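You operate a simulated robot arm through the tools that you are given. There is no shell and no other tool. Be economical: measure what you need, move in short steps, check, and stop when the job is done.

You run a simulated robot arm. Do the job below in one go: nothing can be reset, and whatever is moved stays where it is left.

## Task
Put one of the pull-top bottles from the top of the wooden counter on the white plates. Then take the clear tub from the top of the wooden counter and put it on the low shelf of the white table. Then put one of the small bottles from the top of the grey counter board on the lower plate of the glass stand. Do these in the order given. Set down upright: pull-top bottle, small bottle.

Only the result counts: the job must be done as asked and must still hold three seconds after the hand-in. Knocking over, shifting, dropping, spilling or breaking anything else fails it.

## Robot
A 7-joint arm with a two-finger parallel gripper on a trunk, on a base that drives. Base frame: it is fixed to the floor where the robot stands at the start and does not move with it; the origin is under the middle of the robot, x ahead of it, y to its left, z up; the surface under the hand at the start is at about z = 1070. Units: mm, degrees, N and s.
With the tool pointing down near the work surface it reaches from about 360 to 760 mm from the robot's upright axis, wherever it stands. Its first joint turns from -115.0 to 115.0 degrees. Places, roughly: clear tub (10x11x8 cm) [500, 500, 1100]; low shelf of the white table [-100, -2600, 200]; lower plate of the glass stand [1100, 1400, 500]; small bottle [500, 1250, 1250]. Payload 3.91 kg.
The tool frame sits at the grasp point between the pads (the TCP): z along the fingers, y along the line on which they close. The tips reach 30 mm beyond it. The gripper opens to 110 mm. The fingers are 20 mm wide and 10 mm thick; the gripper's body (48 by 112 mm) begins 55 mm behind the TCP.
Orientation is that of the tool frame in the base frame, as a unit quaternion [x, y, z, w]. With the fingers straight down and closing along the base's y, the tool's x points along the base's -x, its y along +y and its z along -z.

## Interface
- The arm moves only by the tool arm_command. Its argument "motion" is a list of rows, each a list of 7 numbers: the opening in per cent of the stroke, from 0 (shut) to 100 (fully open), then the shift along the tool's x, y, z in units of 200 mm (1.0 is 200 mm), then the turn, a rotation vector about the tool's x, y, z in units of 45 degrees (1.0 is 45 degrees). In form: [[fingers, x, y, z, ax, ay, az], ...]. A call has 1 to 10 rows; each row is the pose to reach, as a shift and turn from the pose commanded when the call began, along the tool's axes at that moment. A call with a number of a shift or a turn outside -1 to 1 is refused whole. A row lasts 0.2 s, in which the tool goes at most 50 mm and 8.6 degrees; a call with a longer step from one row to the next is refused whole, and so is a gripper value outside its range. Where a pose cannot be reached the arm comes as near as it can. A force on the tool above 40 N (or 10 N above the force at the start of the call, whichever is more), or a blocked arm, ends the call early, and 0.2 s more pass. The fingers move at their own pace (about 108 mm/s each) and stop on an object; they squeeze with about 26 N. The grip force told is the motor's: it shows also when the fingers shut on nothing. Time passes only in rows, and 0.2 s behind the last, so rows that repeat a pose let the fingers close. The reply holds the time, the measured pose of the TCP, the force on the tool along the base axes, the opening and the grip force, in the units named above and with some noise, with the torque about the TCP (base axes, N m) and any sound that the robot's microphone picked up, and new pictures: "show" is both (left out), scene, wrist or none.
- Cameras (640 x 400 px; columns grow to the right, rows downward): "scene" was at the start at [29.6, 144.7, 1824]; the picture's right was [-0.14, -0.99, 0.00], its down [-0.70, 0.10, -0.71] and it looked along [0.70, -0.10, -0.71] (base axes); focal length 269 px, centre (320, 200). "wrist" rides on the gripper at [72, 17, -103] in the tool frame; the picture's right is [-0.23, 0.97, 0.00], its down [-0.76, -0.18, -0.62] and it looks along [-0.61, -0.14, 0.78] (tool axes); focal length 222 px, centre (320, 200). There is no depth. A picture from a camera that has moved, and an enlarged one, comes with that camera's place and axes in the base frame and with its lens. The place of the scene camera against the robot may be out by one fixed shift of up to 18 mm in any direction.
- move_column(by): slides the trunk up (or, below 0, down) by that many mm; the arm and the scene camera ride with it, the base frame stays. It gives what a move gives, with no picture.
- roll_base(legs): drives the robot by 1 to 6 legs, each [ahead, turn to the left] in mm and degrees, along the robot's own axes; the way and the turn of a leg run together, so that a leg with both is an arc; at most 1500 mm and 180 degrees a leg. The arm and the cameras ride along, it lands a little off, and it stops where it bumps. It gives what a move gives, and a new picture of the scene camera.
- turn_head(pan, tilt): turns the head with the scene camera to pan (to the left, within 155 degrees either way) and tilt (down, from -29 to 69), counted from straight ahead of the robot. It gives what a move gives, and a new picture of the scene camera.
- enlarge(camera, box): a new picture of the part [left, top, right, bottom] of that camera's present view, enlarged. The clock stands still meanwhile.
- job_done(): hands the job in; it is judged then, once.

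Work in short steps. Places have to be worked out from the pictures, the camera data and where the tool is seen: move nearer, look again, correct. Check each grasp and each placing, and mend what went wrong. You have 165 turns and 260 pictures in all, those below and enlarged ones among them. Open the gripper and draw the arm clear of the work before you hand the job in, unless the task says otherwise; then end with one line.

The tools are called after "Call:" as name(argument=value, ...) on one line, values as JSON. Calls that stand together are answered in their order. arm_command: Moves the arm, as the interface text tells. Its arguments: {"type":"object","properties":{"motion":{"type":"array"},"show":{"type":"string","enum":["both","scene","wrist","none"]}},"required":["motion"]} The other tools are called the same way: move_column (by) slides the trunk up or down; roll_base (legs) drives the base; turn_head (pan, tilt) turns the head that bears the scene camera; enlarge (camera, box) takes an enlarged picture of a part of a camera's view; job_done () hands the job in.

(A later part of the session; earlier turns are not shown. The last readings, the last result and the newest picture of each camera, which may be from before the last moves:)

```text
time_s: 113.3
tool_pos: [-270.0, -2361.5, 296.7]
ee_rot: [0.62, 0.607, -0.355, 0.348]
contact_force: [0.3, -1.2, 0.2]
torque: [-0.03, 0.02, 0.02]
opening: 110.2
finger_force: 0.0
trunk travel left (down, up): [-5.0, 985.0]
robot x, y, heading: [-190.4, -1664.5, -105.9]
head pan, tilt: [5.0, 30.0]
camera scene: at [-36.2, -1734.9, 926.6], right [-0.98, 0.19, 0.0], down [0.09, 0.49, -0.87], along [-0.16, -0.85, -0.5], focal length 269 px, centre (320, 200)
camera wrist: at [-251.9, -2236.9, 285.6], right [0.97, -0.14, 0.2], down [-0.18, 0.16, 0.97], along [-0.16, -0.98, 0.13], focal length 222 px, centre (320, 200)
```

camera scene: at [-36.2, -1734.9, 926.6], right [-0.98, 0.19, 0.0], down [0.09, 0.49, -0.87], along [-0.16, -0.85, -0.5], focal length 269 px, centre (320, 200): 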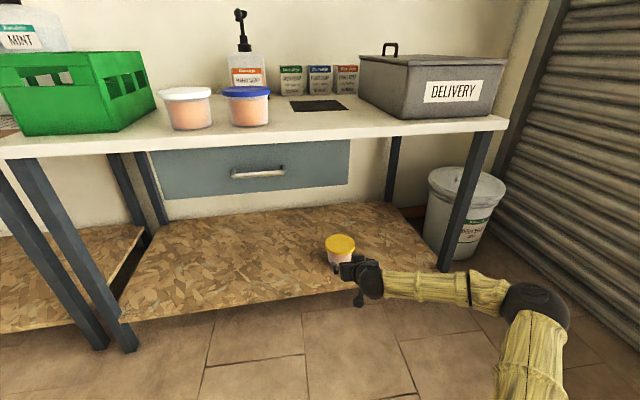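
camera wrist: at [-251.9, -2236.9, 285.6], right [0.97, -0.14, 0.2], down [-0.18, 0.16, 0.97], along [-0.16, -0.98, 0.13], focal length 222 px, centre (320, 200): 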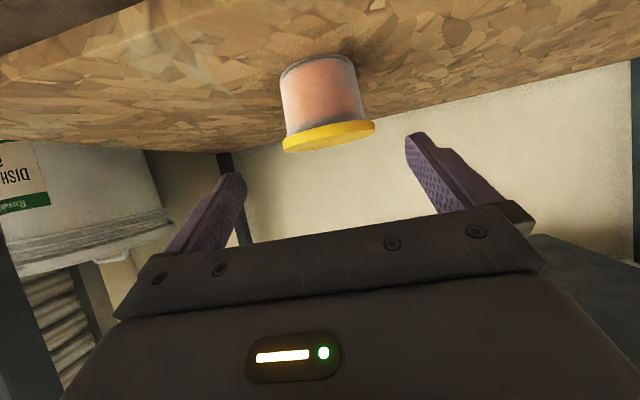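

The tub stands on the low shelf. I back the base out, raise the trunk and head back toward the counters.

Call:
roll_base(legs=[[-350, 0]])

Call:
move_column(by=400)

Call:
move_column(by=400)

Call:
move_column(by=120)

```text
time_s: 115.9
tool_pos: [-175.7, -2032.0, 296.1]
ee_rot: [0.619, 0.607, -0.355, 0.349]
contact_force: [0.1, 0.1, -0.4]
torque: [0.02, -0.02, 0.0]
opening: 110.2
finger_force: 0.1
trunk travel left (down, up): [-5.0, 985.0]
robot x, y, heading: [-95.8, -1337.3, -105.5]
head pan, tilt: [5.0, 30.0]
camera scene: at [56.9, -1403.0, 926.6], right [-0.98, 0.18, 0.0], down [0.09, 0.49, -0.87], along [-0.16, -0.85, -0.5], focal length 269 px, centre (320, 200)
```

scene: 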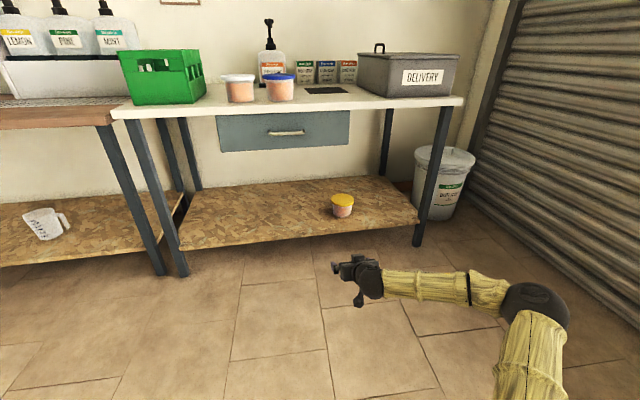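

```text
time_s: 119.7
tool_pos: [-174.9, -2031.3, 696.0]
ee_rot: [0.619, 0.608, -0.354, 0.349]
contact_force: [0.1, -0.3, -0.4]
torque: [0.03, 0.0, -0.02]
opening: 110.0
finger_force: 0.0
trunk travel left (down, up): [-405.0, 585.0]
robot x, y, heading: [-95.3, -1331.0, -105.5]
head pan, tilt: [5.0, 30.0]
```

```text
time_s: 123.5
tool_pos: [-175.0, -2030.6, 1096.3]
ee_rot: [0.62, 0.608, -0.354, 0.348]
contact_force: [0.2, -0.4, 0.9]
torque: [-0.01, 0.0, -0.02]
opening: 109.9
finger_force: 0.0
trunk travel left (down, up): [-805.0, 185.0]
robot x, y, heading: [-96.9, -1334.7, -105.8]
head pan, tilt: [5.0, 30.0]
```

```text
time_s: 125.0
tool_pos: [-175.4, -2031.6, 1216.0]
ee_rot: [0.619, 0.608, -0.355, 0.349]
contact_force: [-0.3, -0.7, 0.1]
torque: [-0.01, 0.01, -0.02]
opening: 109.7
finger_force: 0.0
trunk travel left (down, up): [-925.0, 65.0]
robot x, y, heading: [-100.1, -1331.1, -105.5]
head pan, tilt: [5.0, 30.0]
```

I look around with the head for the way around the counter, and for the glass stand.

Call:
turn_head(pan=150, tilt=25)

Call:
turn_head(pan=105, tilt=25)

```text
time_s: 127.3
tool_pos: [-175.0, -2031.9, 1215.2]
ee_rot: [0.619, 0.608, -0.355, 0.349]
contact_force: [1.3, 0.3, -0.1]
torque: [-0.01, 0.03, 0.02]
opening: 109.5
finger_force: 0.0
trunk travel left (down, up): [-925.0, 65.0]
robot x, y, heading: [-102.2, -1332.2, -105.5]
head pan, tilt: [150.0, 25.0]
camera scene: at [139.2, -1249.8, 1854.6], right [0.7, -0.71, 0.0], down [-0.3, -0.3, -0.91], along [0.65, 0.63, -0.42], focal length 269 px, centre (320, 200)
```

scene: 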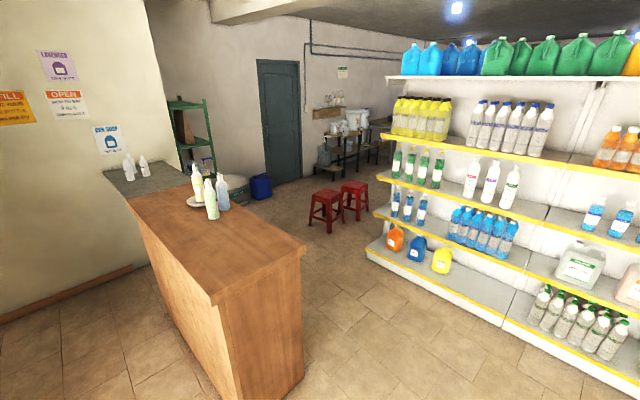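

```text
time_s: 128.4
tool_pos: [-175.1, -2031.1, 1215.3]
ee_rot: [0.618, 0.608, -0.355, 0.35]
contact_force: [-0.7, -0.3, -1.2]
torque: [0.0, 0.0, -0.02]
opening: 110.0
finger_force: 0.0
trunk travel left (down, up): [-925.0, 65.0]
robot x, y, heading: [-99.4, -1330.4, -105.7]
head pan, tilt: [105.0, 25.0]
camera scene: at [165.5, -1315.0, 1854.6], right [-0.01, -1.0, 0.0], down [-0.42, 0.0, -0.91], along [0.91, -0.01, -0.42], focal length 269 px, centre (320, 200)
```

scene: 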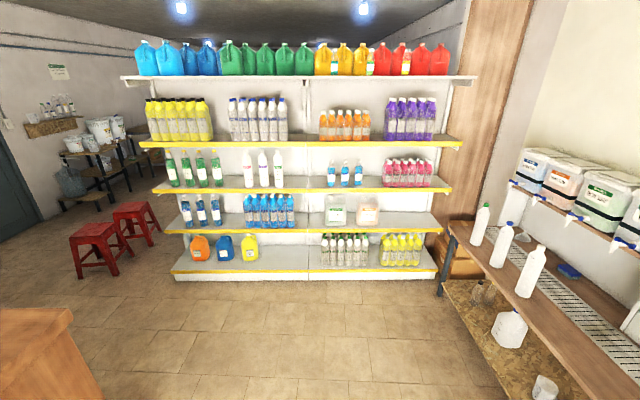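

The aisle behind the counter is about 1.4 m wide and clear. I drive round into it and look at the stand from there.

Call:
roll_base(legs=[[0, 105.6], [1400, 0], [0, 90], [1200, 0]])

Call:
turn_head(pan=15, tilt=30)

```text
time_s: 155.5
tool_pos: [1087.7, 581.8, 1216.5]
ee_rot: [0.702, -0.51, -0.403, -0.292]
contact_force: [0.1, -0.2, -1.1]
torque: [-0.01, 0.01, -0.01]
opening: 110.0
finger_force: 0.1
trunk travel left (down, up): [-925.0, 65.0]
robot x, y, heading: [1243.0, -104.2, 93.7]
head pan, tilt: [105.0, 25.0]
camera scene: at [1016.3, -197.2, 1854.6], right [-0.32, 0.95, 0.0], down [0.4, 0.13, -0.91], along [-0.86, -0.29, -0.42], focal length 269 px, centre (320, 200)
```

scene: 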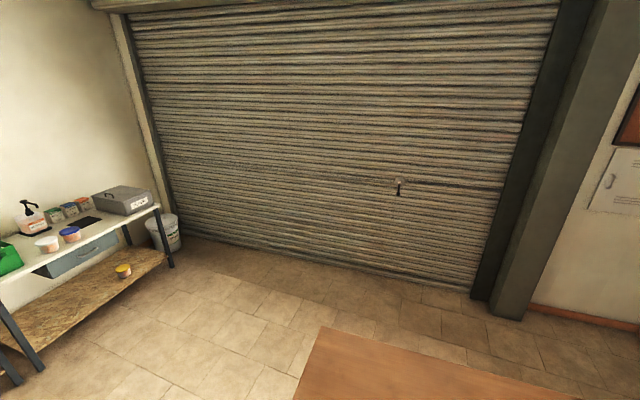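

```text
time_s: 157.1
tool_pos: [1087.9, 582.6, 1216.6]
ee_rot: [0.702, -0.509, -0.404, -0.292]
contact_force: [-0.6, -0.2, 0.7]
torque: [0.01, -0.01, 0.01]
opening: 109.6
finger_force: 0.0
trunk travel left (down, up): [-925.0, 65.0]
robot x, y, heading: [1244.6, -102.2, 93.8]
head pan, tilt: [15.0, 30.0]
camera scene: at [1074.7, -82.5, 1846.6], right [0.95, 0.32, 0.0], down [0.16, -0.47, -0.87], along [-0.28, 0.82, -0.5], focal length 269 px, centre (320, 200)
```

scene: 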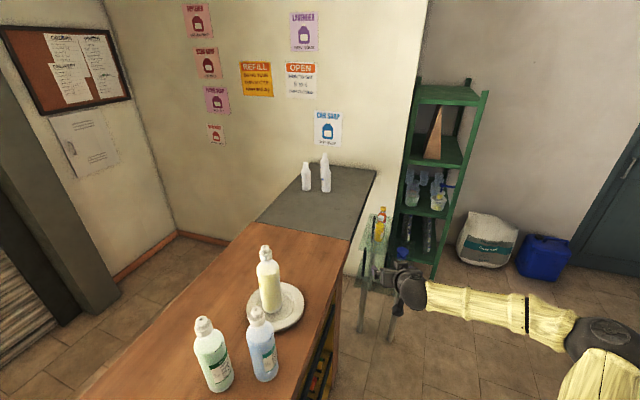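

A glass stand appears near (375,250), half hidden by the hand. I enlarge it.

Call:
enlarge(camera="scene", box=[280, 140, 480, 350])

```text
1.90 times, centred on (380, 245) of scene
camera zoom: at [1074.7, -82.5, 1846.6], right [0.95, 0.32, 0.0], down [0.16, -0.47, -0.87], along [-0.28, 0.82, -0.5], focal length 512 px, centre (206, 114)
```

zoom: 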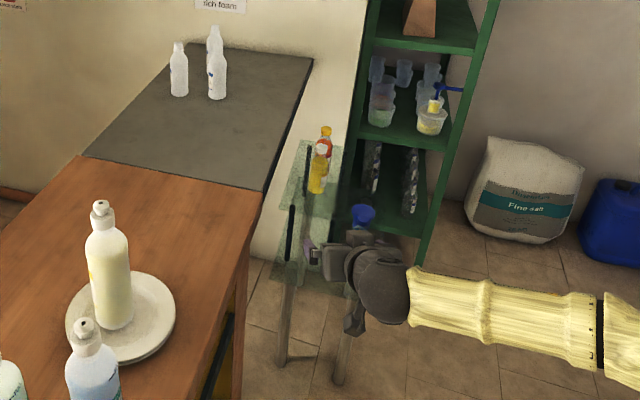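

The two-tier glass stand has bottles on its top plate and something blue on its lower one. I bring the hand up and back to tool-down so the view is clear.

Call:
arm_command(motion=[[100, -0.2, 0, -0.115, 0, 0.1, 0], [100, -0.4, 0, -0.23, 0, 0.27, 0], [100, -0.6, 0, -0.345, 0, 0.44, 0], [100, -0.75, 0, -0.43, 0, 0.6, 0], [100, -0.75, 0, -0.43, 0, 0.77, 0], [100, -0.75, 0, -0.43, 0, 0.94, 0], [100, -0.75, 0, -0.43, 0, 1.0, 0], [100, -0.75, 0, -0.43, 0, 1.0, 0]], show="none")

Call:
arm_command(motion=[[100, 0, 0, 0, 0, 0.17, 0], [100, 0.1, 0, 0, 0, 0.333, 0], [100, 0.3, 0, 0, 0, 0.333, 0], [100, 0.5, 0, 0, 0, 0.333, 0], [100, 0.7, 0, 0, 0, 0.333, 0], [100, 0.7, 0, 0, 0, 0.333, 0]], show="scene")

```text
time_s: 158.9
tool_pos: [1086.1, 583.0, 1388.7]
ee_rot: [0.803, -0.582, -0.103, -0.074]
contact_force: [-0.5, 0.5, -0.9]
torque: [0.01, -0.04, 0.01]
opening: 110.1
finger_force: 0.0
trunk travel left (down, up): [-925.0, 65.0]
robot x, y, heading: [1245.7, -102.2, 93.3]
head pan, tilt: [15.0, 30.0]
```

```text
time_s: 160.3
tool_pos: [1128.5, 459.2, 1350.9]
ee_rot: [0.809, -0.588, 0.002, 0.003]
contact_force: [-0.4, 0.4, -0.4]
torque: [-0.06, -0.02, 0.01]
opening: 110.1
finger_force: 0.1
trunk travel left (down, up): [-925.0, 65.0]
robot x, y, heading: [1246.4, -98.7, 93.6]
head pan, tilt: [15.0, 30.0]
camera scene: at [1074.4, -80.7, 1846.5], right [0.95, 0.32, 0.0], down [0.16, -0.48, -0.87], along [-0.28, 0.82, -0.5], focal length 269 px, centre (320, 200)
```

scene: 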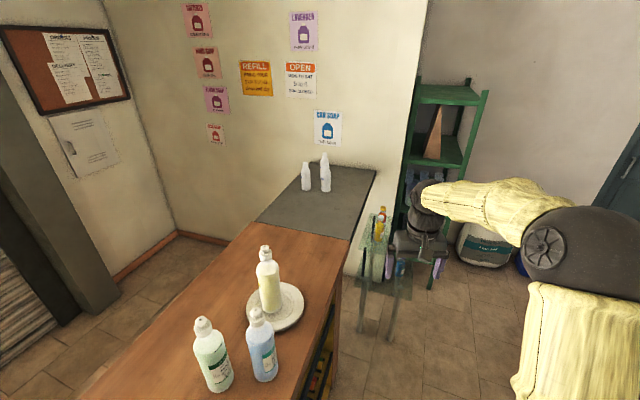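

I move closer and turn right a little so the arm clears the view, then look at the stand.

Call:
roll_base(legs=[[480, 0], [0, -45]])

Call:
turn_head(pan=60, tilt=45)

```text
time_s: 165.1
tool_pos: [1269.9, 952.9, 1351.6]
ee_rot: [0.712, -0.702, 0.001, 0.002]
contact_force: [0.4, -0.1, 0.1]
torque: [-0.01, 0.02, 0.0]
opening: 110.0
finger_force: 0.1
trunk travel left (down, up): [-925.0, 65.0]
robot x, y, heading: [1215.4, 385.4, 77.1]
head pan, tilt: [15.0, 30.0]
stopped in leg 2: the robot was blocked; the commanded pose is now the measured one
camera scene: at [1058.4, 454.7, 1846.7], right [1.0, 0.03, 0.0], down [0.01, -0.5, -0.87], along [-0.02, 0.87, -0.5], focal length 269 px, centre (320, 200)
```

scene: 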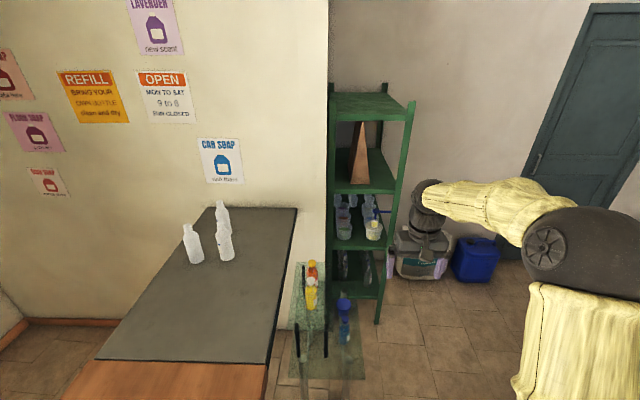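

```text
time_s: 166.2
tool_pos: [1270.3, 953.7, 1352.2]
ee_rot: [0.712, -0.702, 0.002, 0.001]
contact_force: [-0.5, -0.1, 0.2]
torque: [-0.02, -0.03, 0.0]
opening: 109.9
finger_force: 0.1
trunk travel left (down, up): [-925.0, 65.0]
robot x, y, heading: [1213.5, 384.8, 76.6]
head pan, tilt: [60.0, 45.0]
camera scene: at [1001.2, 420.6, 1824.0], right [0.69, 0.73, 0.0], down [0.51, -0.49, -0.71], along [-0.51, 0.49, -0.71], focal length 269 px, centre (320, 200)
```

scene: 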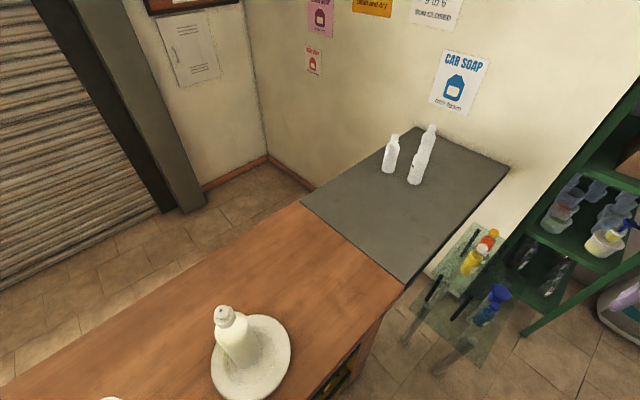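

Turning was blocked (probably a base corner at the counter), so I must keep further from it. The plate and bottle still stand. I inspect the stand from here.

Call:
enlarge(camera="scene", box=[370, 200, 570, 390])

Call:
enlarge(camera="scene", box=[200, 280, 420, 400])

```text
2.11 times, centred on (470, 295) of scene
camera zoom: at [1001.2, 420.6, 1824.0], right [0.69, 0.73, 0.0], down [0.51, -0.49, -0.71], along [-0.51, 0.49, -0.71], focal length 566 px, centre (4, 0)
```

zoom: 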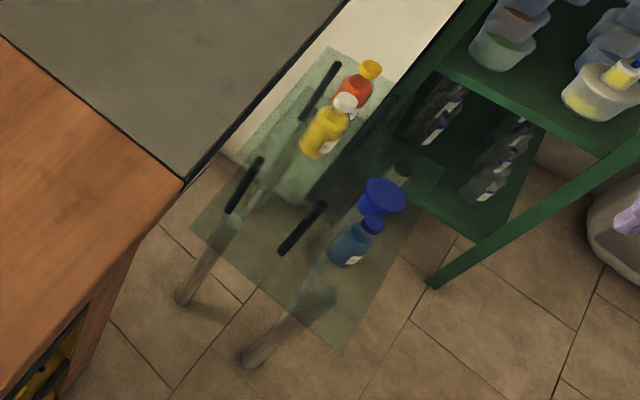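

```text
2.91 times, centred on (310, 340) of scene
camera zoom: at [1001.2, 420.6, 1824.0], right [0.69, 0.73, 0.0], down [0.51, -0.49, -0.71], along [-0.51, 0.49, -0.71], focal length 783 px, centre (349, -207)
```

zoom: 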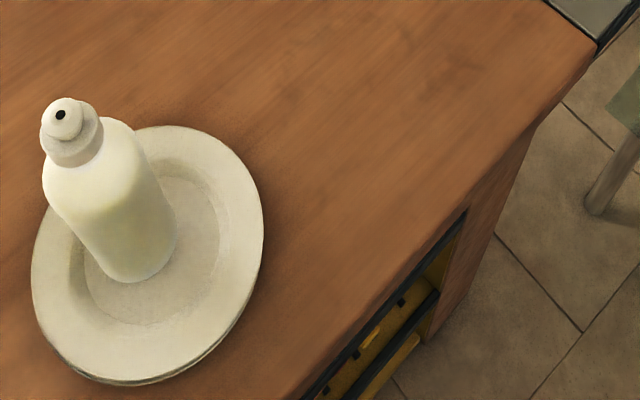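

The stand's lower plate (z≈500) spans about x 894–1253, y 1130–1710, and a narrow upper plate sits over x<1100. A free spot is in front of the blue bottle, about (1185,1200). The base seems square, about 260 mm half-width, so I drive to about (1215,810) with heading near 90°, keeping clear of the counter.

Call:
roll_base(legs=[[150, 0], [0, 20.5], [270, 0], [0, -7]])

Call:
turn_head(pan=40, tilt=40)

```text
time_s: 171.6
tool_pos: [1141.0, 1364.1, 1352.6]
ee_rot: [0.789, -0.614, 0.003, 0.003]
contact_force: [0.9, 0.6, 0.5]
torque: [0.05, 0.02, -0.03]
opening: 110.1
finger_force: 0.1
trunk travel left (down, up): [-925.0, 65.0]
robot x, y, heading: [1216.2, 795.8, 90.2]
head pan, tilt: [60.0, 45.0]
camera scene: at [1002.3, 783.2, 1824.0], right [0.5, 0.87, 0.0], down [0.61, -0.35, -0.71], along [-0.61, 0.35, -0.71], focal length 269 px, centre (320, 200)
```

scene: 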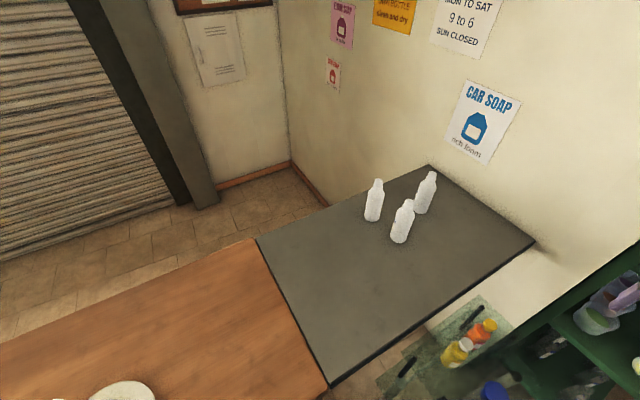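

```text
time_s: 172.5
tool_pos: [1140.5, 1365.0, 1353.2]
ee_rot: [0.789, -0.614, 0.002, 0.002]
contact_force: [0.0, 0.2, 0.0]
torque: [0.02, 0.01, -0.03]
opening: 110.2
finger_force: 0.0
trunk travel left (down, up): [-925.0, 65.0]
robot x, y, heading: [1212.6, 798.1, 89.9]
head pan, tilt: [40.0, 40.0]
camera scene: at [1018.1, 807.6, 1831.2], right [0.77, 0.64, 0.0], down [0.41, -0.49, -0.77], along [-0.49, 0.59, -0.64], focal length 269 px, centre (320, 200)
```

scene: 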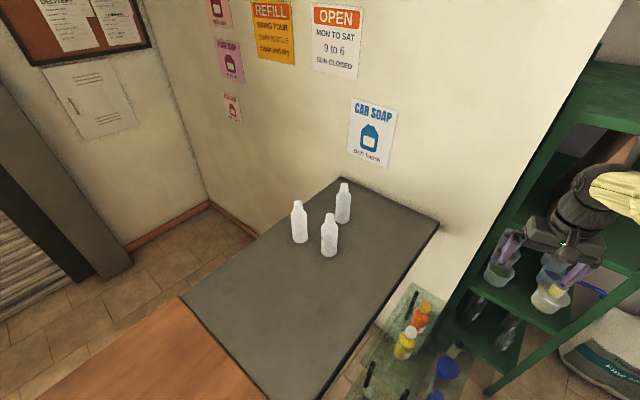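

Bottle B is the nearest, at about (657,1297), with its base on z≈1070. I swing the tool over toward it, high up.

Call:
arm_command(motion=[[100, 0.034, 0.2, 0, 0, 0, 0], [100, 0.068, 0.4, 0, 0, 0, 0], [100, 0.102, 0.6, 0, 0, 0, 0], [100, 0.136, 0.8, 0, 0, 0, 0], [100, 0.167, 1, 0, 0, 0, 0]], show="none")

Call:
arm_command(motion=[[100, 0.034, 0.2, 0, 0, 0, -0.15], [100, 0.068, 0.4, 0, 0, 0, -0.3], [100, 0.102, 0.6, 0, 0, 0, -0.45], [100, 0.136, 0.8, 0, 0, 0, -0.6], [100, 0.167, 1, 0, 0, 0, -0.756], [100, 0.167, 1, 0, 0, 0, -0.756]], show="both")

```text
time_s: 173.7
tool_pos: [952.2, 1283.6, 1352.9]
ee_rot: [0.79, -0.614, 0.003, 0.001]
contact_force: [-0.1, -0.1, 0.5]
torque: [-0.02, 0.02, -0.03]
opening: 109.9
finger_force: 0.0
trunk travel left (down, up): [-925.0, 65.0]
robot x, y, heading: [1215.5, 800.8, 90.1]
head pan, tilt: [40.0, 40.0]
```

```text
time_s: 175.1
tool_pos: [769.7, 1202.2, 1351.5]
ee_rot: [0.934, -0.356, 0.001, 0.002]
contact_force: [0.4, 0.2, 0.2]
torque: [-0.02, 0.02, 0.02]
opening: 110.2
finger_force: 0.2
trunk travel left (down, up): [-925.0, 65.0]
robot x, y, heading: [1220.7, 799.2, 90.2]
head pan, tilt: [40.0, 40.0]
camera scene: at [1019.6, 808.1, 1831.4], right [0.77, 0.64, 0.0], down [0.41, -0.49, -0.77], along [-0.49, 0.59, -0.64], focal length 269 px, centre (320, 200)
camera wrist: at [811.0, 1140.6, 1455.7], right [-0.82, -0.58, 0.0], down [-0.45, 0.64, 0.62], along [-0.36, 0.51, -0.79], focal length 222 px, centre (320, 200)
```

scene: 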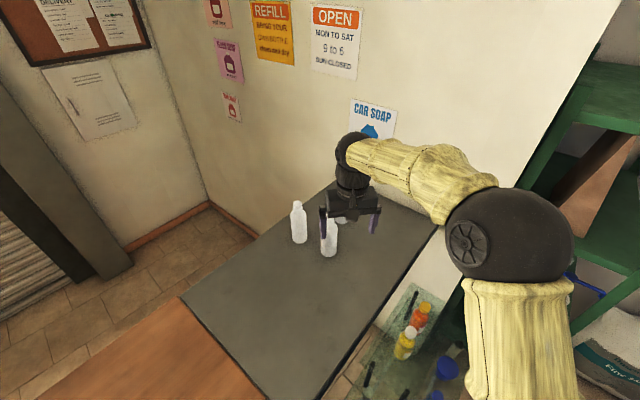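
wrist: 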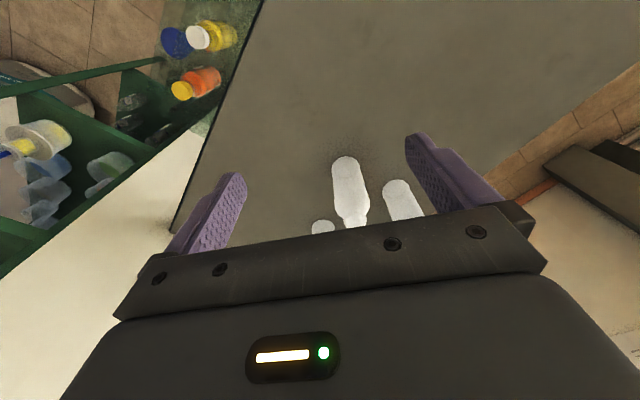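

The wrist view puts B at about (637,1292). I tilt the tool 45° while lowering a bit.

Call:
arm_command(motion=[[80, 0, 0, 0.1, 0, -0.17, 0], [80, 0, 0, 0.2, 0, -0.34, 0], [80, 0, 0, 0.3, 0, -0.51, 0], [80, 0, 0, 0.3, 0, -0.68, 0], [80, 0, 0, 0.3, 0, -0.84, 0], [80, 0, 0, 0.3, 0, -1, 0], [80, 0, 0, 0.3, 0, -1, 0]], show="none")

Call:
arm_command(motion=[[80, 0, 0, 0, 0, -0.17, 0], [80, 0, 0, 0, 0, -0.333, 0], [80, 0, 0, 0, 0, -0.333, 0]], show="both")

```text
time_s: 176.7
tool_pos: [769.0, 1202.8, 1292.2]
ee_rot: [0.863, -0.33, -0.357, -0.134]
contact_force: [0.0, 0.3, -0.2]
torque: [0.03, -0.01, 0.02]
opening: 88.1
finger_force: 0.1
trunk travel left (down, up): [-925.0, 65.0]
robot x, y, heading: [1216.5, 796.7, 90.0]
head pan, tilt: [40.0, 40.0]
```

```text
time_s: 177.5
tool_pos: [767.9, 1202.4, 1292.3]
ee_rot: [0.81, -0.31, -0.466, -0.177]
contact_force: [-0.1, 0.0, 0.3]
torque: [0.0, 0.0, 0.0]
opening: 88.2
finger_force: 0.1
trunk travel left (down, up): [-925.0, 65.0]
robot x, y, heading: [1217.5, 796.2, 89.7]
head pan, tilt: [40.0, 40.0]
camera scene: at [1018.1, 807.1, 1831.3], right [0.77, 0.64, 0.0], down [0.41, -0.49, -0.77], along [-0.49, 0.59, -0.64], focal length 269 px, centre (320, 200)
camera wrist: at [850.2, 1104.9, 1282.4], right [-0.73, -0.65, 0.2], down [0.24, 0.03, 0.97], along [-0.64, 0.76, 0.13], focal length 222 px, centre (320, 200)
```

scene: 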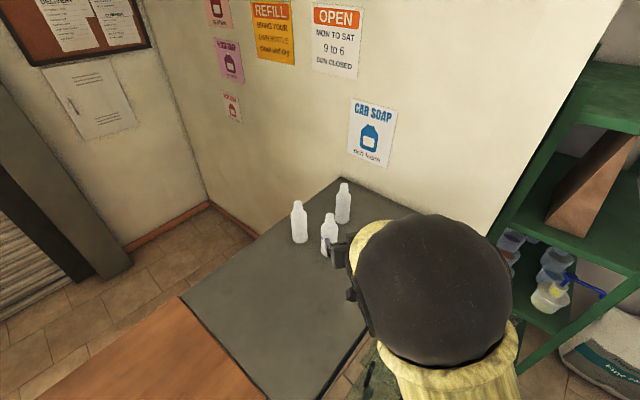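
wrist: 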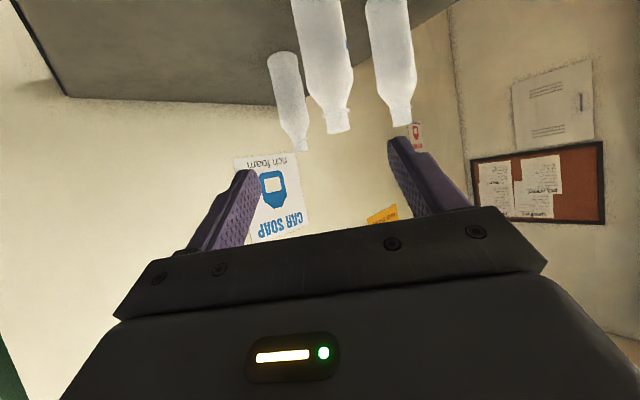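

B's axis is at about (636,1297). I move to the pre-approach point on its line.

Call:
arm_command(motion=[[80, 0.1, 0.03, 0.12, 0, 0, 0], [80, 0.17, 0.06, 0.25, 0, 0, 0], [80, 0.232, 0.0875, 0.368, 0, 0, 0], [80, 0.232, 0.0875, 0.368, 0, 0, 0]], show="both")

```text
time_s: 178.5
tool_pos: [729.5, 1215.8, 1217.0]
ee_rot: [0.81, -0.31, -0.466, -0.176]
contact_force: [0.1, -0.4, -0.1]
torque: [0.0, 0.0, 0.02]
opening: 88.0
finger_force: 0.0
trunk travel left (down, up): [-925.0, 65.0]
robot x, y, heading: [1218.8, 800.2, 89.9]
head pan, tilt: [40.0, 40.0]
camera scene: at [1019.1, 806.8, 1831.4], right [0.77, 0.64, 0.0], down [0.41, -0.49, -0.77], along [-0.49, 0.59, -0.64], focal length 269 px, centre (320, 200)
camera wrist: at [810.5, 1118.1, 1206.7], right [-0.73, -0.65, 0.2], down [0.24, 0.03, 0.97], along [-0.64, 0.76, 0.13], focal length 222 px, centre (320, 200)
```

scene: 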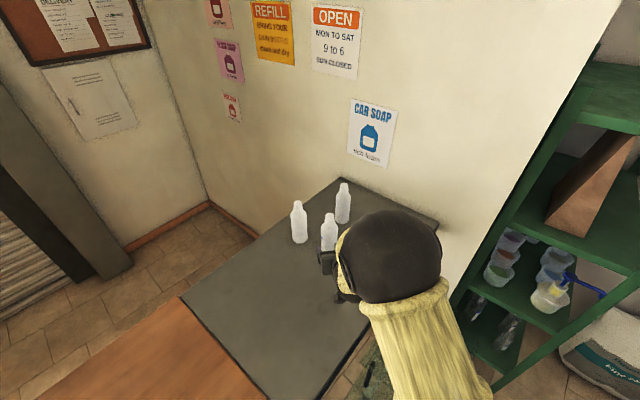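
wrist: 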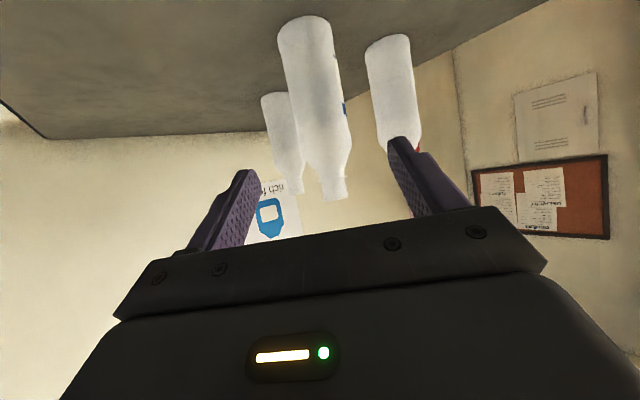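

Well centred, with the bottle about 51 mm in diameter. I advance 85 mm along the axis.

Call:
arm_command(motion=[[80, 0, 0, 0.15, 0, 0, 0], [80, 0, 0, 0.3, 0, 0, 0], [80, 0.005, 0.005, 0.42, 0, 0, 0], [80, 0.005, 0.005, 0.42, 0, 0, 0]], show="wrist")

```text
time_s: 179.5
tool_pos: [673.1, 1262.4, 1172.1]
ee_rot: [0.809, -0.31, -0.466, -0.177]
contact_force: [0.4, 0.2, 0.5]
torque: [0.0, 0.0, -0.01]
opening: 88.2
finger_force: 0.1
trunk travel left (down, up): [-925.0, 65.0]
robot x, y, heading: [1220.4, 797.6, 90.0]
head pan, tilt: [40.0, 40.0]
camera wrist: at [754.7, 1165.0, 1161.4], right [-0.73, -0.65, 0.2], down [0.24, 0.03, 0.97], along [-0.64, 0.76, 0.13], focal length 222 px, centre (320, 200)
```

wrist: 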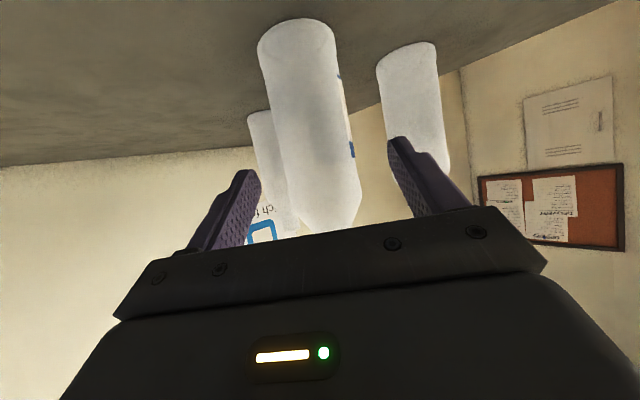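

Centred still. I advance the last 42 mm.

Call:
arm_command(motion=[[80, 0, 0, 0.08, 0, 0, 0], [80, 0, 0, 0.15, 0, 0, 0], [80, 0, 0, 0.21, 0, 0, 0], [80, 0, 0, 0.21, 0, 0, 0]], show="wrist")

```text
time_s: 180.5
tool_pos: [644.8, 1287.1, 1151.0]
ee_rot: [0.81, -0.311, -0.465, -0.177]
contact_force: [0.2, 0.2, -0.2]
torque: [0.0, 0.01, 0.0]
opening: 88.0
finger_force: 0.1
trunk travel left (down, up): [-925.0, 65.0]
robot x, y, heading: [1216.8, 800.6, 89.7]
head pan, tilt: [40.0, 40.0]
camera wrist: at [727.1, 1189.5, 1141.3], right [-0.73, -0.65, 0.2], down [0.24, 0.03, 0.97], along [-0.64, 0.76, 0.13], focal length 222 px, centre (320, 200)
```

wrist: 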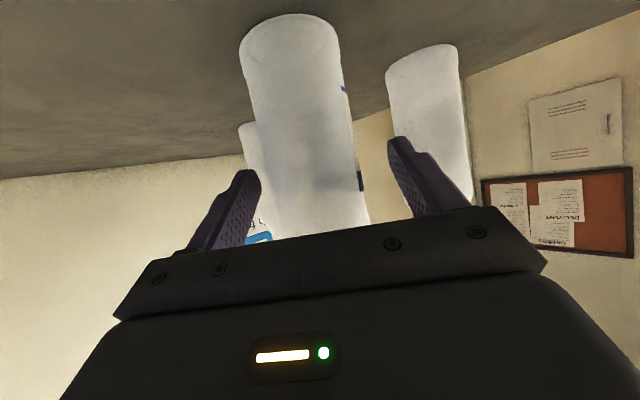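

I close on the bottle body.

Call:
arm_command(motion=[[65, 0, 0, 0, 0, 0, 0], [50, 0, 0, 0, 0, 0, 0], [40, 0, 0, 0, 0, 0, 0], [20, 0, 0, 0, 0, 0, 0], [20, 0, 0, 0, 0, 0, 0], [20, 0, 0, 0, 0, 0, 0]], show="wrist")

```text
time_s: 181.9
tool_pos: [646.3, 1287.4, 1152.3]
ee_rot: [0.81, -0.311, -0.465, -0.177]
contact_force: [-0.3, 0.7, 0.4]
torque: [0.04, -0.05, 0.0]
opening: 54.3
finger_force: 26.2
trunk travel left (down, up): [-925.0, 65.0]
robot x, y, heading: [1211.7, 799.4, 89.8]
head pan, tilt: [40.0, 40.0]
camera wrist: at [727.1, 1189.7, 1141.4], right [-0.73, -0.65, 0.2], down [0.24, 0.03, 0.97], along [-0.64, 0.76, 0.13], focal length 222 px, centre (320, 200)
```

wrist: 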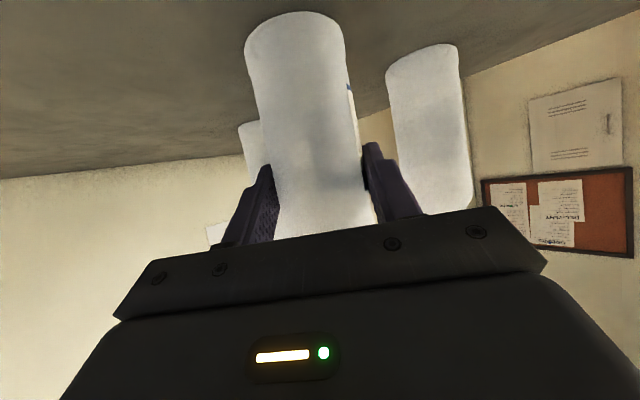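

It's gripped at 54 mm. I lift straight up.

Call:
arm_command(motion=[[20, -0.045, 0, -0.025, 0, 0, 0], [20, -0.13, 0, -0.075, 0, 0, 0], [20, -0.26, 0, -0.15, 0, 0, 0], [20, -0.4, 0, -0.23, 0, 0, 0], [20, -0.52, 0, -0.3, 0, 0, 0], [20, -0.52, 0, -0.3, 0, 0, 0]], show="both")

```text
time_s: 183.3
tool_pos: [644.6, 1286.6, 1271.7]
ee_rot: [0.81, -0.31, -0.465, -0.177]
contact_force: [-0.3, -0.1, -0.5]
torque: [-0.03, 0.0, 0.02]
opening: 54.3
finger_force: 26.1
trunk travel left (down, up): [-925.0, 65.0]
robot x, y, heading: [1217.8, 799.6, 90.0]
head pan, tilt: [40.0, 40.0]
camera scene: at [1017.5, 808.1, 1831.1], right [0.77, 0.64, 0.0], down [0.41, -0.49, -0.77], along [-0.49, 0.59, -0.64], focal length 269 px, centre (320, 200)
camera wrist: at [726.2, 1190.1, 1261.5], right [-0.73, -0.65, 0.2], down [0.23, 0.03, 0.97], along [-0.64, 0.76, 0.13], focal length 222 px, centre (320, 200)
```

scene: 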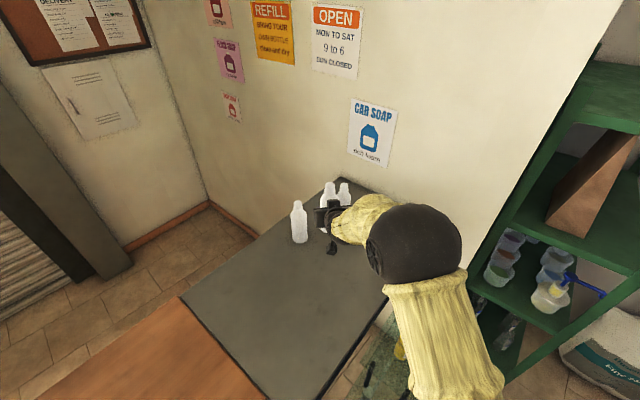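
wrist: 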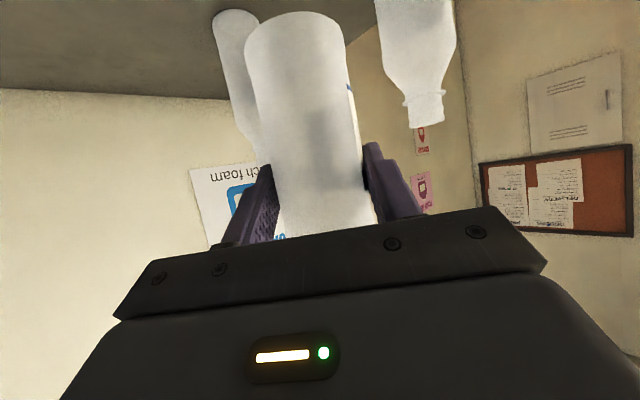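

The bottle is held; it's nearly weightless. I reverse 350 mm straight, then swing the arm round to the front, high above everything.

Call:
roll_base(legs=[[-350, 0]])

```text
time_s: 185.8
tool_pos: [643.0, 935.6, 1273.6]
ee_rot: [0.81, -0.309, -0.466, -0.176]
contact_force: [0.5, 0.1, 0.1]
torque: [0.0, -0.01, 0.01]
opening: 54.0
finger_force: 25.8
trunk travel left (down, up): [-925.0, 65.0]
robot x, y, heading: [1214.9, 447.4, 90.0]
head pan, tilt: [40.0, 40.0]
camera scene: at [1017.7, 457.1, 1831.2], right [0.77, 0.64, 0.0], down [0.41, -0.49, -0.77], along [-0.49, 0.59, -0.64], focal length 269 px, centre (320, 200)
```

scene: 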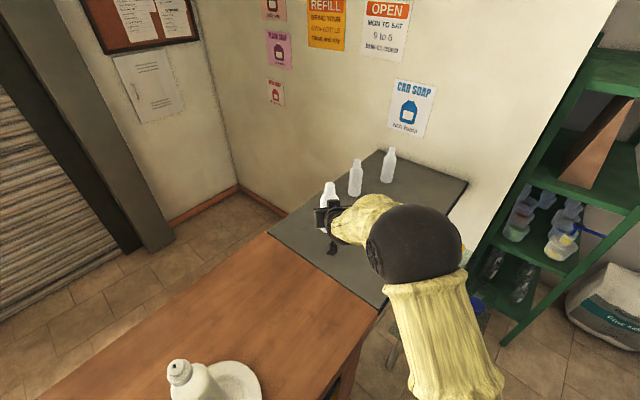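

I swing the arm in three arcs while keeping the tilt constant.

Call:
arm_command(motion=[[20, 0.027, -0.193, -0.047, 0.055, 0, 0.032], [20, 0.054, -0.386, -0.093, 0.11, 0, 0.064], [20, 0.081, -0.578, -0.14, 0.165, 0, 0.095], [20, 0.108, -0.771, -0.186, 0.22, 0, 0.127], [20, 0.135, -0.964, -0.233, 0.275, 0, 0.159], [20, 0.135, -0.964, -0.233, 0.275, 0, 0.159]], show="none")

Call:
arm_command(motion=[[20, 0.027, -0.178, -0.047, 0.055, 0, 0.032], [20, 0.054, -0.357, -0.093, 0.11, 0, 0.064], [20, 0.081, -0.535, -0.14, 0.165, 0, 0.095], [20, 0.108, -0.714, -0.186, 0.22, 0, 0.127], [20, 0.135, -0.892, -0.233, 0.275, 0, 0.159], [20, 0.135, -0.892, -0.233, 0.275, 0, 0.159]], show="none")

Call:
arm_command(motion=[[20, 0.016, -0.165, -0.028, 0.055, 0, 0.032], [20, 0.032, -0.33, -0.056, 0.11, 0, 0.064], [20, 0.048, -0.494, -0.083, 0.165, 0, 0.095], [20, 0.064, -0.659, -0.111, 0.22, 0, 0.127], [20, 0.08, -0.824, -0.139, 0.275, 0, 0.159], [20, 0.08, -0.824, -0.139, 0.275, 0, 0.159]], show="both")

```text
time_s: 187.2
tool_pos: [810.4, 1044.0, 1273.8]
ee_rot: [0.766, -0.408, -0.44, -0.233]
contact_force: [-0.4, 0.4, -0.9]
torque: [0.03, 0.01, -0.02]
opening: 54.0
finger_force: 26.5
trunk travel left (down, up): [-925.0, 65.0]
robot x, y, heading: [1216.4, 448.3, 89.8]
head pan, tilt: [40.0, 40.0]
```

```text
time_s: 188.6
tool_pos: [989.1, 1097.9, 1272.0]
ee_rot: [0.71, -0.499, -0.407, -0.285]
contact_force: [-0.2, 0.0, -0.3]
torque: [-0.01, -0.03, 0.02]
opening: 53.9
finger_force: 25.6
trunk travel left (down, up): [-925.0, 65.0]
robot x, y, heading: [1216.0, 450.6, 90.2]
head pan, tilt: [40.0, 40.0]
```

```text
time_s: 190.0
tool_pos: [1155.8, 1125.0, 1269.1]
ee_rot: [0.642, -0.583, -0.368, -0.335]
contact_force: [-0.7, -0.1, -0.8]
torque: [-0.02, 0.0, -0.03]
opening: 53.8
finger_force: 26.0
trunk travel left (down, up): [-925.0, 65.0]
robot x, y, heading: [1221.8, 451.9, 90.1]
head pan, tilt: [40.0, 40.0]
camera scene: at [1016.9, 458.0, 1831.1], right [0.77, 0.64, 0.0], down [0.41, -0.49, -0.77], along [-0.49, 0.59, -0.64], focal length 269 px, centre (320, 200)
camera wrist: at [1149.4, 997.4, 1259.2], right [-0.98, 0.02, 0.2], down [0.19, -0.14, 0.97], along [0.05, 0.99, 0.13], focal length 222 px, centre (320, 200)
```

scene: 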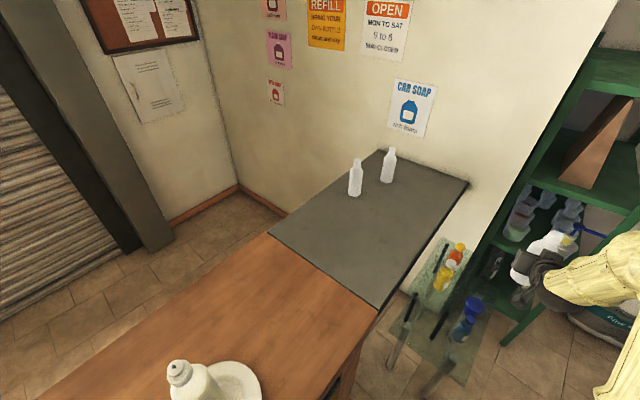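
wrist: 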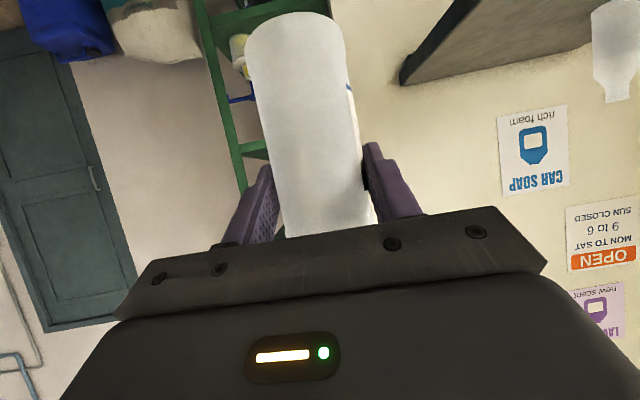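

The stand is now well visible, so I enlarge it to fix the plate geometry.

Call:
enlarge(camera="scene", box=[370, 225, 530, 395])

```text
2.35 times, centred on (450, 310) of scene
camera zoom: at [1016.9, 458.0, 1831.1], right [0.77, 0.64, 0.0], down [0.41, -0.49, -0.77], along [-0.49, 0.59, -0.64], focal length 633 px, centre (14, -59)
```

zoom: 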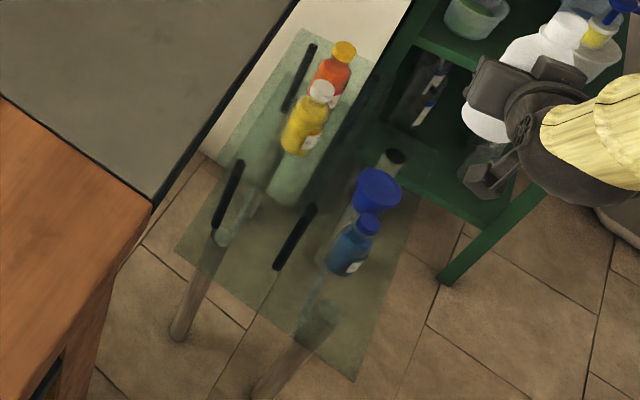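

The lower plate looks to be at z≈500–530, with its front at y≈1120. The free spot is about (1155,1180), in front of the blue bottle. I back up 160 mm and lower the trunk 560 mm.

Call:
roll_base(legs=[[-160, 0]])

Call:
move_column(by=-400)

Call:
move_column(by=-170)

Call:
arm_command(motion=[[20, 0, 0, 0, 0, 0, 0]], show="both")

```text
time_s: 191.6
tool_pos: [1155.8, 963.9, 1270.1]
ee_rot: [0.642, -0.583, -0.368, -0.335]
contact_force: [0.0, 0.3, -0.6]
torque: [-0.01, 0.02, 0.0]
opening: 54.0
finger_force: 26.3
trunk travel left (down, up): [-925.0, 65.0]
robot x, y, heading: [1216.2, 288.1, 89.7]
head pan, tilt: [40.0, 40.0]
camera scene: at [1018.0, 296.6, 1831.3], right [0.77, 0.64, 0.0], down [0.41, -0.49, -0.77], along [-0.49, 0.59, -0.64], focal length 269 px, centre (320, 200)
```

scene: 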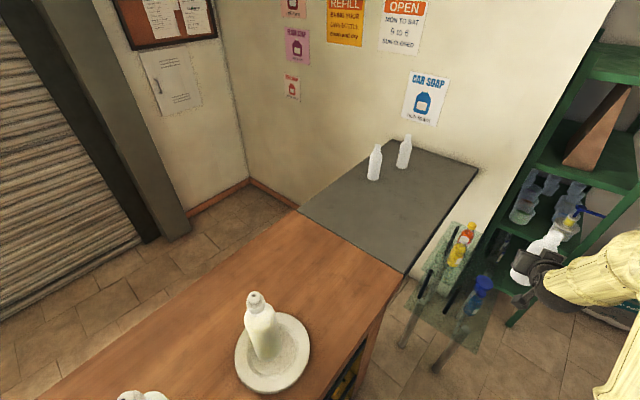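

```text
time_s: 195.4
tool_pos: [1155.6, 965.9, 869.1]
ee_rot: [0.642, -0.583, -0.368, -0.335]
contact_force: [0.0, 0.6, 0.4]
torque: [0.01, 0.0, -0.01]
opening: 54.4
finger_force: 25.6
trunk travel left (down, up): [-525.0, 465.0]
robot x, y, heading: [1217.3, 292.7, 90.0]
head pan, tilt: [40.0, 40.0]
```

```text
time_s: 197.3
tool_pos: [1155.7, 963.7, 700.4]
ee_rot: [0.642, -0.583, -0.369, -0.334]
contact_force: [0.3, -1.1, 0.2]
torque: [-0.04, 0.02, 0.0]
opening: 53.9
finger_force: 25.6
trunk travel left (down, up): [-355.0, 635.0]
robot x, y, heading: [1215.6, 289.2, 90.0]
head pan, tilt: [40.0, 40.0]
```

```text
time_s: 197.7
tool_pos: [1156.2, 964.9, 699.7]
ee_rot: [0.642, -0.583, -0.369, -0.336]
contact_force: [0.5, -0.5, -0.6]
torque: [0.0, 0.04, 0.05]
opening: 54.3
finger_force: 25.7
trunk travel left (down, up): [-355.0, 635.0]
robot x, y, heading: [1217.4, 290.7, 89.9]
head pan, tilt: [40.0, 40.0]
camera scene: at [1018.0, 298.0, 1261.3], right [0.77, 0.64, 0.0], down [0.41, -0.49, -0.77], along [-0.49, 0.59, -0.64], focal length 269 px, centre (320, 200)
camera wrist: at [1150.2, 837.4, 689.2], right [-0.98, 0.02, 0.2], down [0.19, -0.14, 0.97], along [0.05, 0.99, 0.13], focal length 222 px, centre (320, 200)
```

scene: 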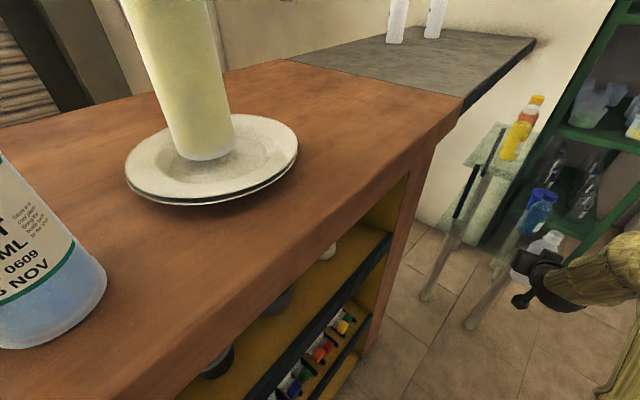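
wrist: 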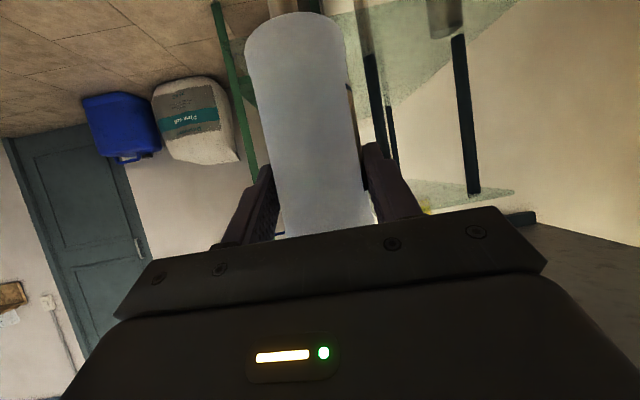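

The trunk is low now. I enlarge the scene for the plate, its edges and the objects on it.

Call:
enlarge(camera="scene", box=[430, 80, 640, 320])

Call:
enlarge(camera="wrist", box=[320, 0, 560, 150])

```text
1.67 times, centred on (535, 200) of scene
camera zoom: at [1018.0, 298.0, 1261.3], right [0.77, 0.64, 0.0], down [0.41, -0.49, -0.77], along [-0.49, 0.59, -0.64], focal length 448 px, centre (-38, 200)
```

zoom: 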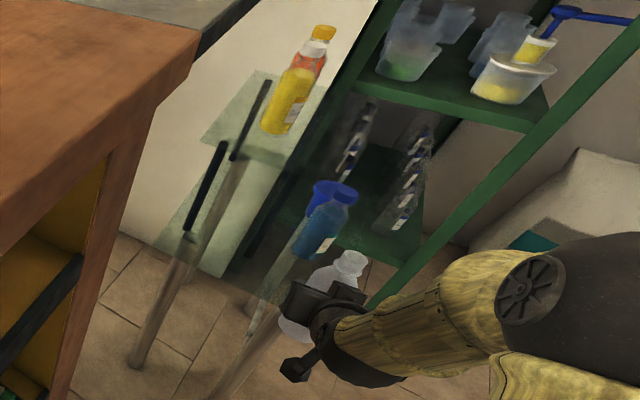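

```text
2.67 times, centred on (440, 75) of wrist
camera zoom: at [1150.2, 837.4, 689.2], right [-0.98, 0.02, 0.2], down [0.19, -0.14, 0.97], along [0.05, 0.99, 0.13], focal length 592 px, centre (0, 533)
```

zoom: 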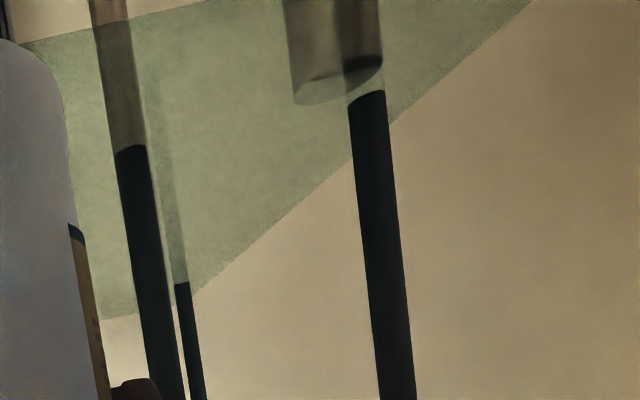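

Plate: z≈530, front y≈1105, x≈878–1225. Blue bottle near (1148,1280). The held bottle is at about (1155,975), so I drive forward 200 mm to bring it over (1155,1175).

Call:
roll_base(legs=[[200, 0]])

Call:
turn_head(pan=10, tilt=45)

```text
time_s: 199.5
tool_pos: [1160.5, 1165.5, 701.3]
ee_rot: [0.641, -0.584, -0.368, -0.336]
contact_force: [0.4, 0.4, -0.3]
torque: [0.02, 0.01, 0.02]
opening: 54.7
finger_force: 25.8
trunk travel left (down, up): [-355.0, 635.0]
robot x, y, heading: [1213.8, 491.1, 89.7]
head pan, tilt: [40.0, 40.0]
camera scene: at [1018.5, 498.3, 1261.2], right [0.77, 0.64, 0.0], down [0.41, -0.49, -0.77], along [-0.49, 0.59, -0.64], focal length 269 px, centre (320, 200)
```

scene: 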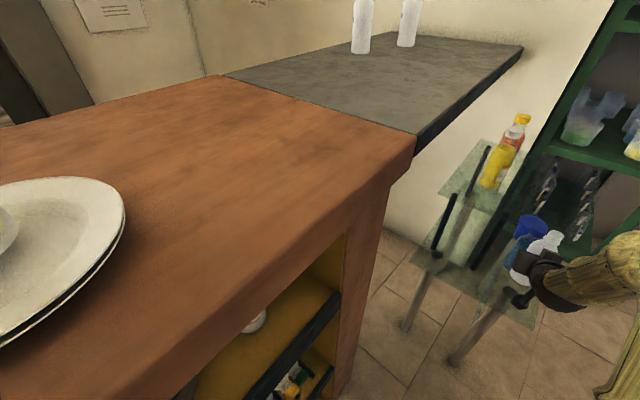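

```text
time_s: 200.4
tool_pos: [1159.8, 1164.8, 699.1]
ee_rot: [0.641, -0.585, -0.367, -0.335]
contact_force: [-0.6, 0.3, 0.3]
torque: [-0.01, -0.01, -0.03]
opening: 54.2
finger_force: 25.6
trunk travel left (down, up): [-355.0, 635.0]
robot x, y, heading: [1215.3, 486.7, 89.5]
head pan, tilt: [10.0, 45.0]
camera scene: at [1059.0, 513.1, 1254.0], right [0.99, 0.17, 0.0], down [0.12, -0.7, -0.71], along [-0.12, 0.7, -0.71], focal length 269 px, centre (320, 200)
```

scene: 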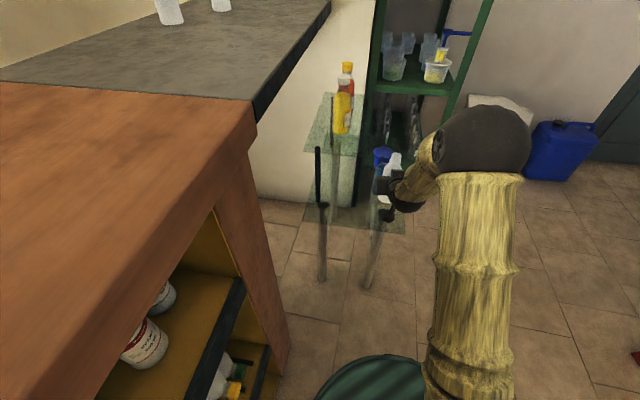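

The bottle is over the free spot. I lower 55 mm by the column and look from both cameras.

Call:
move_column(by=-50)

Call:
arm_command(motion=[[20, 0, 0, 0, 0, 0, 0]], show="wrist")

Call:
enlarge(camera="scene", box=[290, 90, 450, 260])

```text
time_s: 201.4
tool_pos: [1160.7, 1164.1, 650.2]
ee_rot: [0.64, -0.585, -0.367, -0.336]
contact_force: [0.5, -0.5, 0.4]
torque: [0.02, 0.01, 0.0]
opening: 54.5
finger_force: 26.2
trunk travel left (down, up): [-305.0, 685.0]
robot x, y, heading: [1214.7, 488.7, 89.7]
head pan, tilt: [10.0, 45.0]
```

```text
time_s: 201.8
tool_pos: [1158.8, 1164.7, 648.6]
ee_rot: [0.64, -0.585, -0.367, -0.336]
contact_force: [-0.3, -0.5, -0.5]
torque: [-0.02, 0.05, 0.0]
opening: 54.5
finger_force: 26.3
trunk travel left (down, up): [-305.0, 685.0]
robot x, y, heading: [1215.2, 487.5, 89.5]
head pan, tilt: [10.0, 45.0]
camera wrist: at [1153.6, 1037.0, 639.2], right [-0.98, 0.03, 0.2], down [0.19, -0.14, 0.97], along [0.05, 0.99, 0.13], focal length 222 px, centre (320, 200)
```

wrist: 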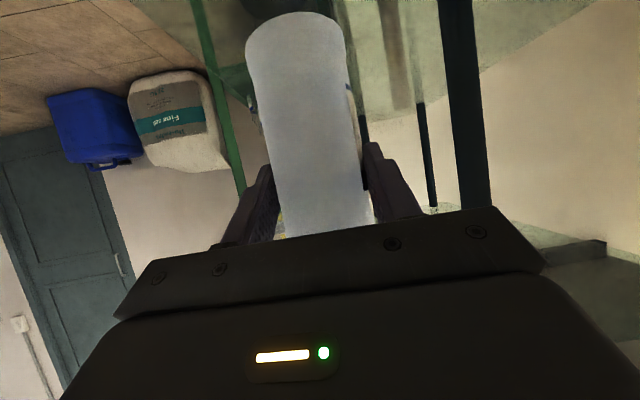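

```text
2.35 times, centred on (370, 175) of scene
camera zoom: at [1059.1, 513.1, 1204.0], right [0.99, 0.17, 0.0], down [0.12, -0.7, -0.71], along [-0.12, 0.7, -0.71], focal length 633 px, centre (202, 259)
```

zoom: 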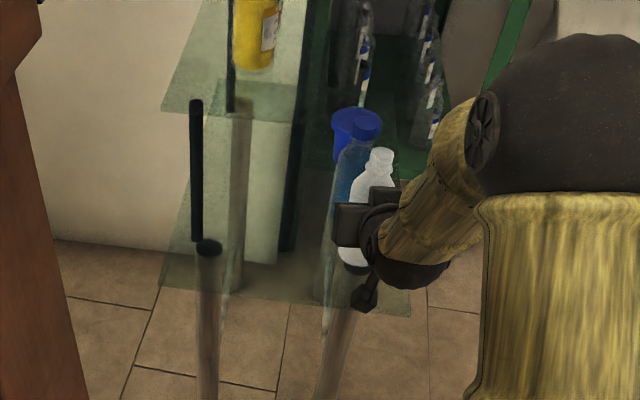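

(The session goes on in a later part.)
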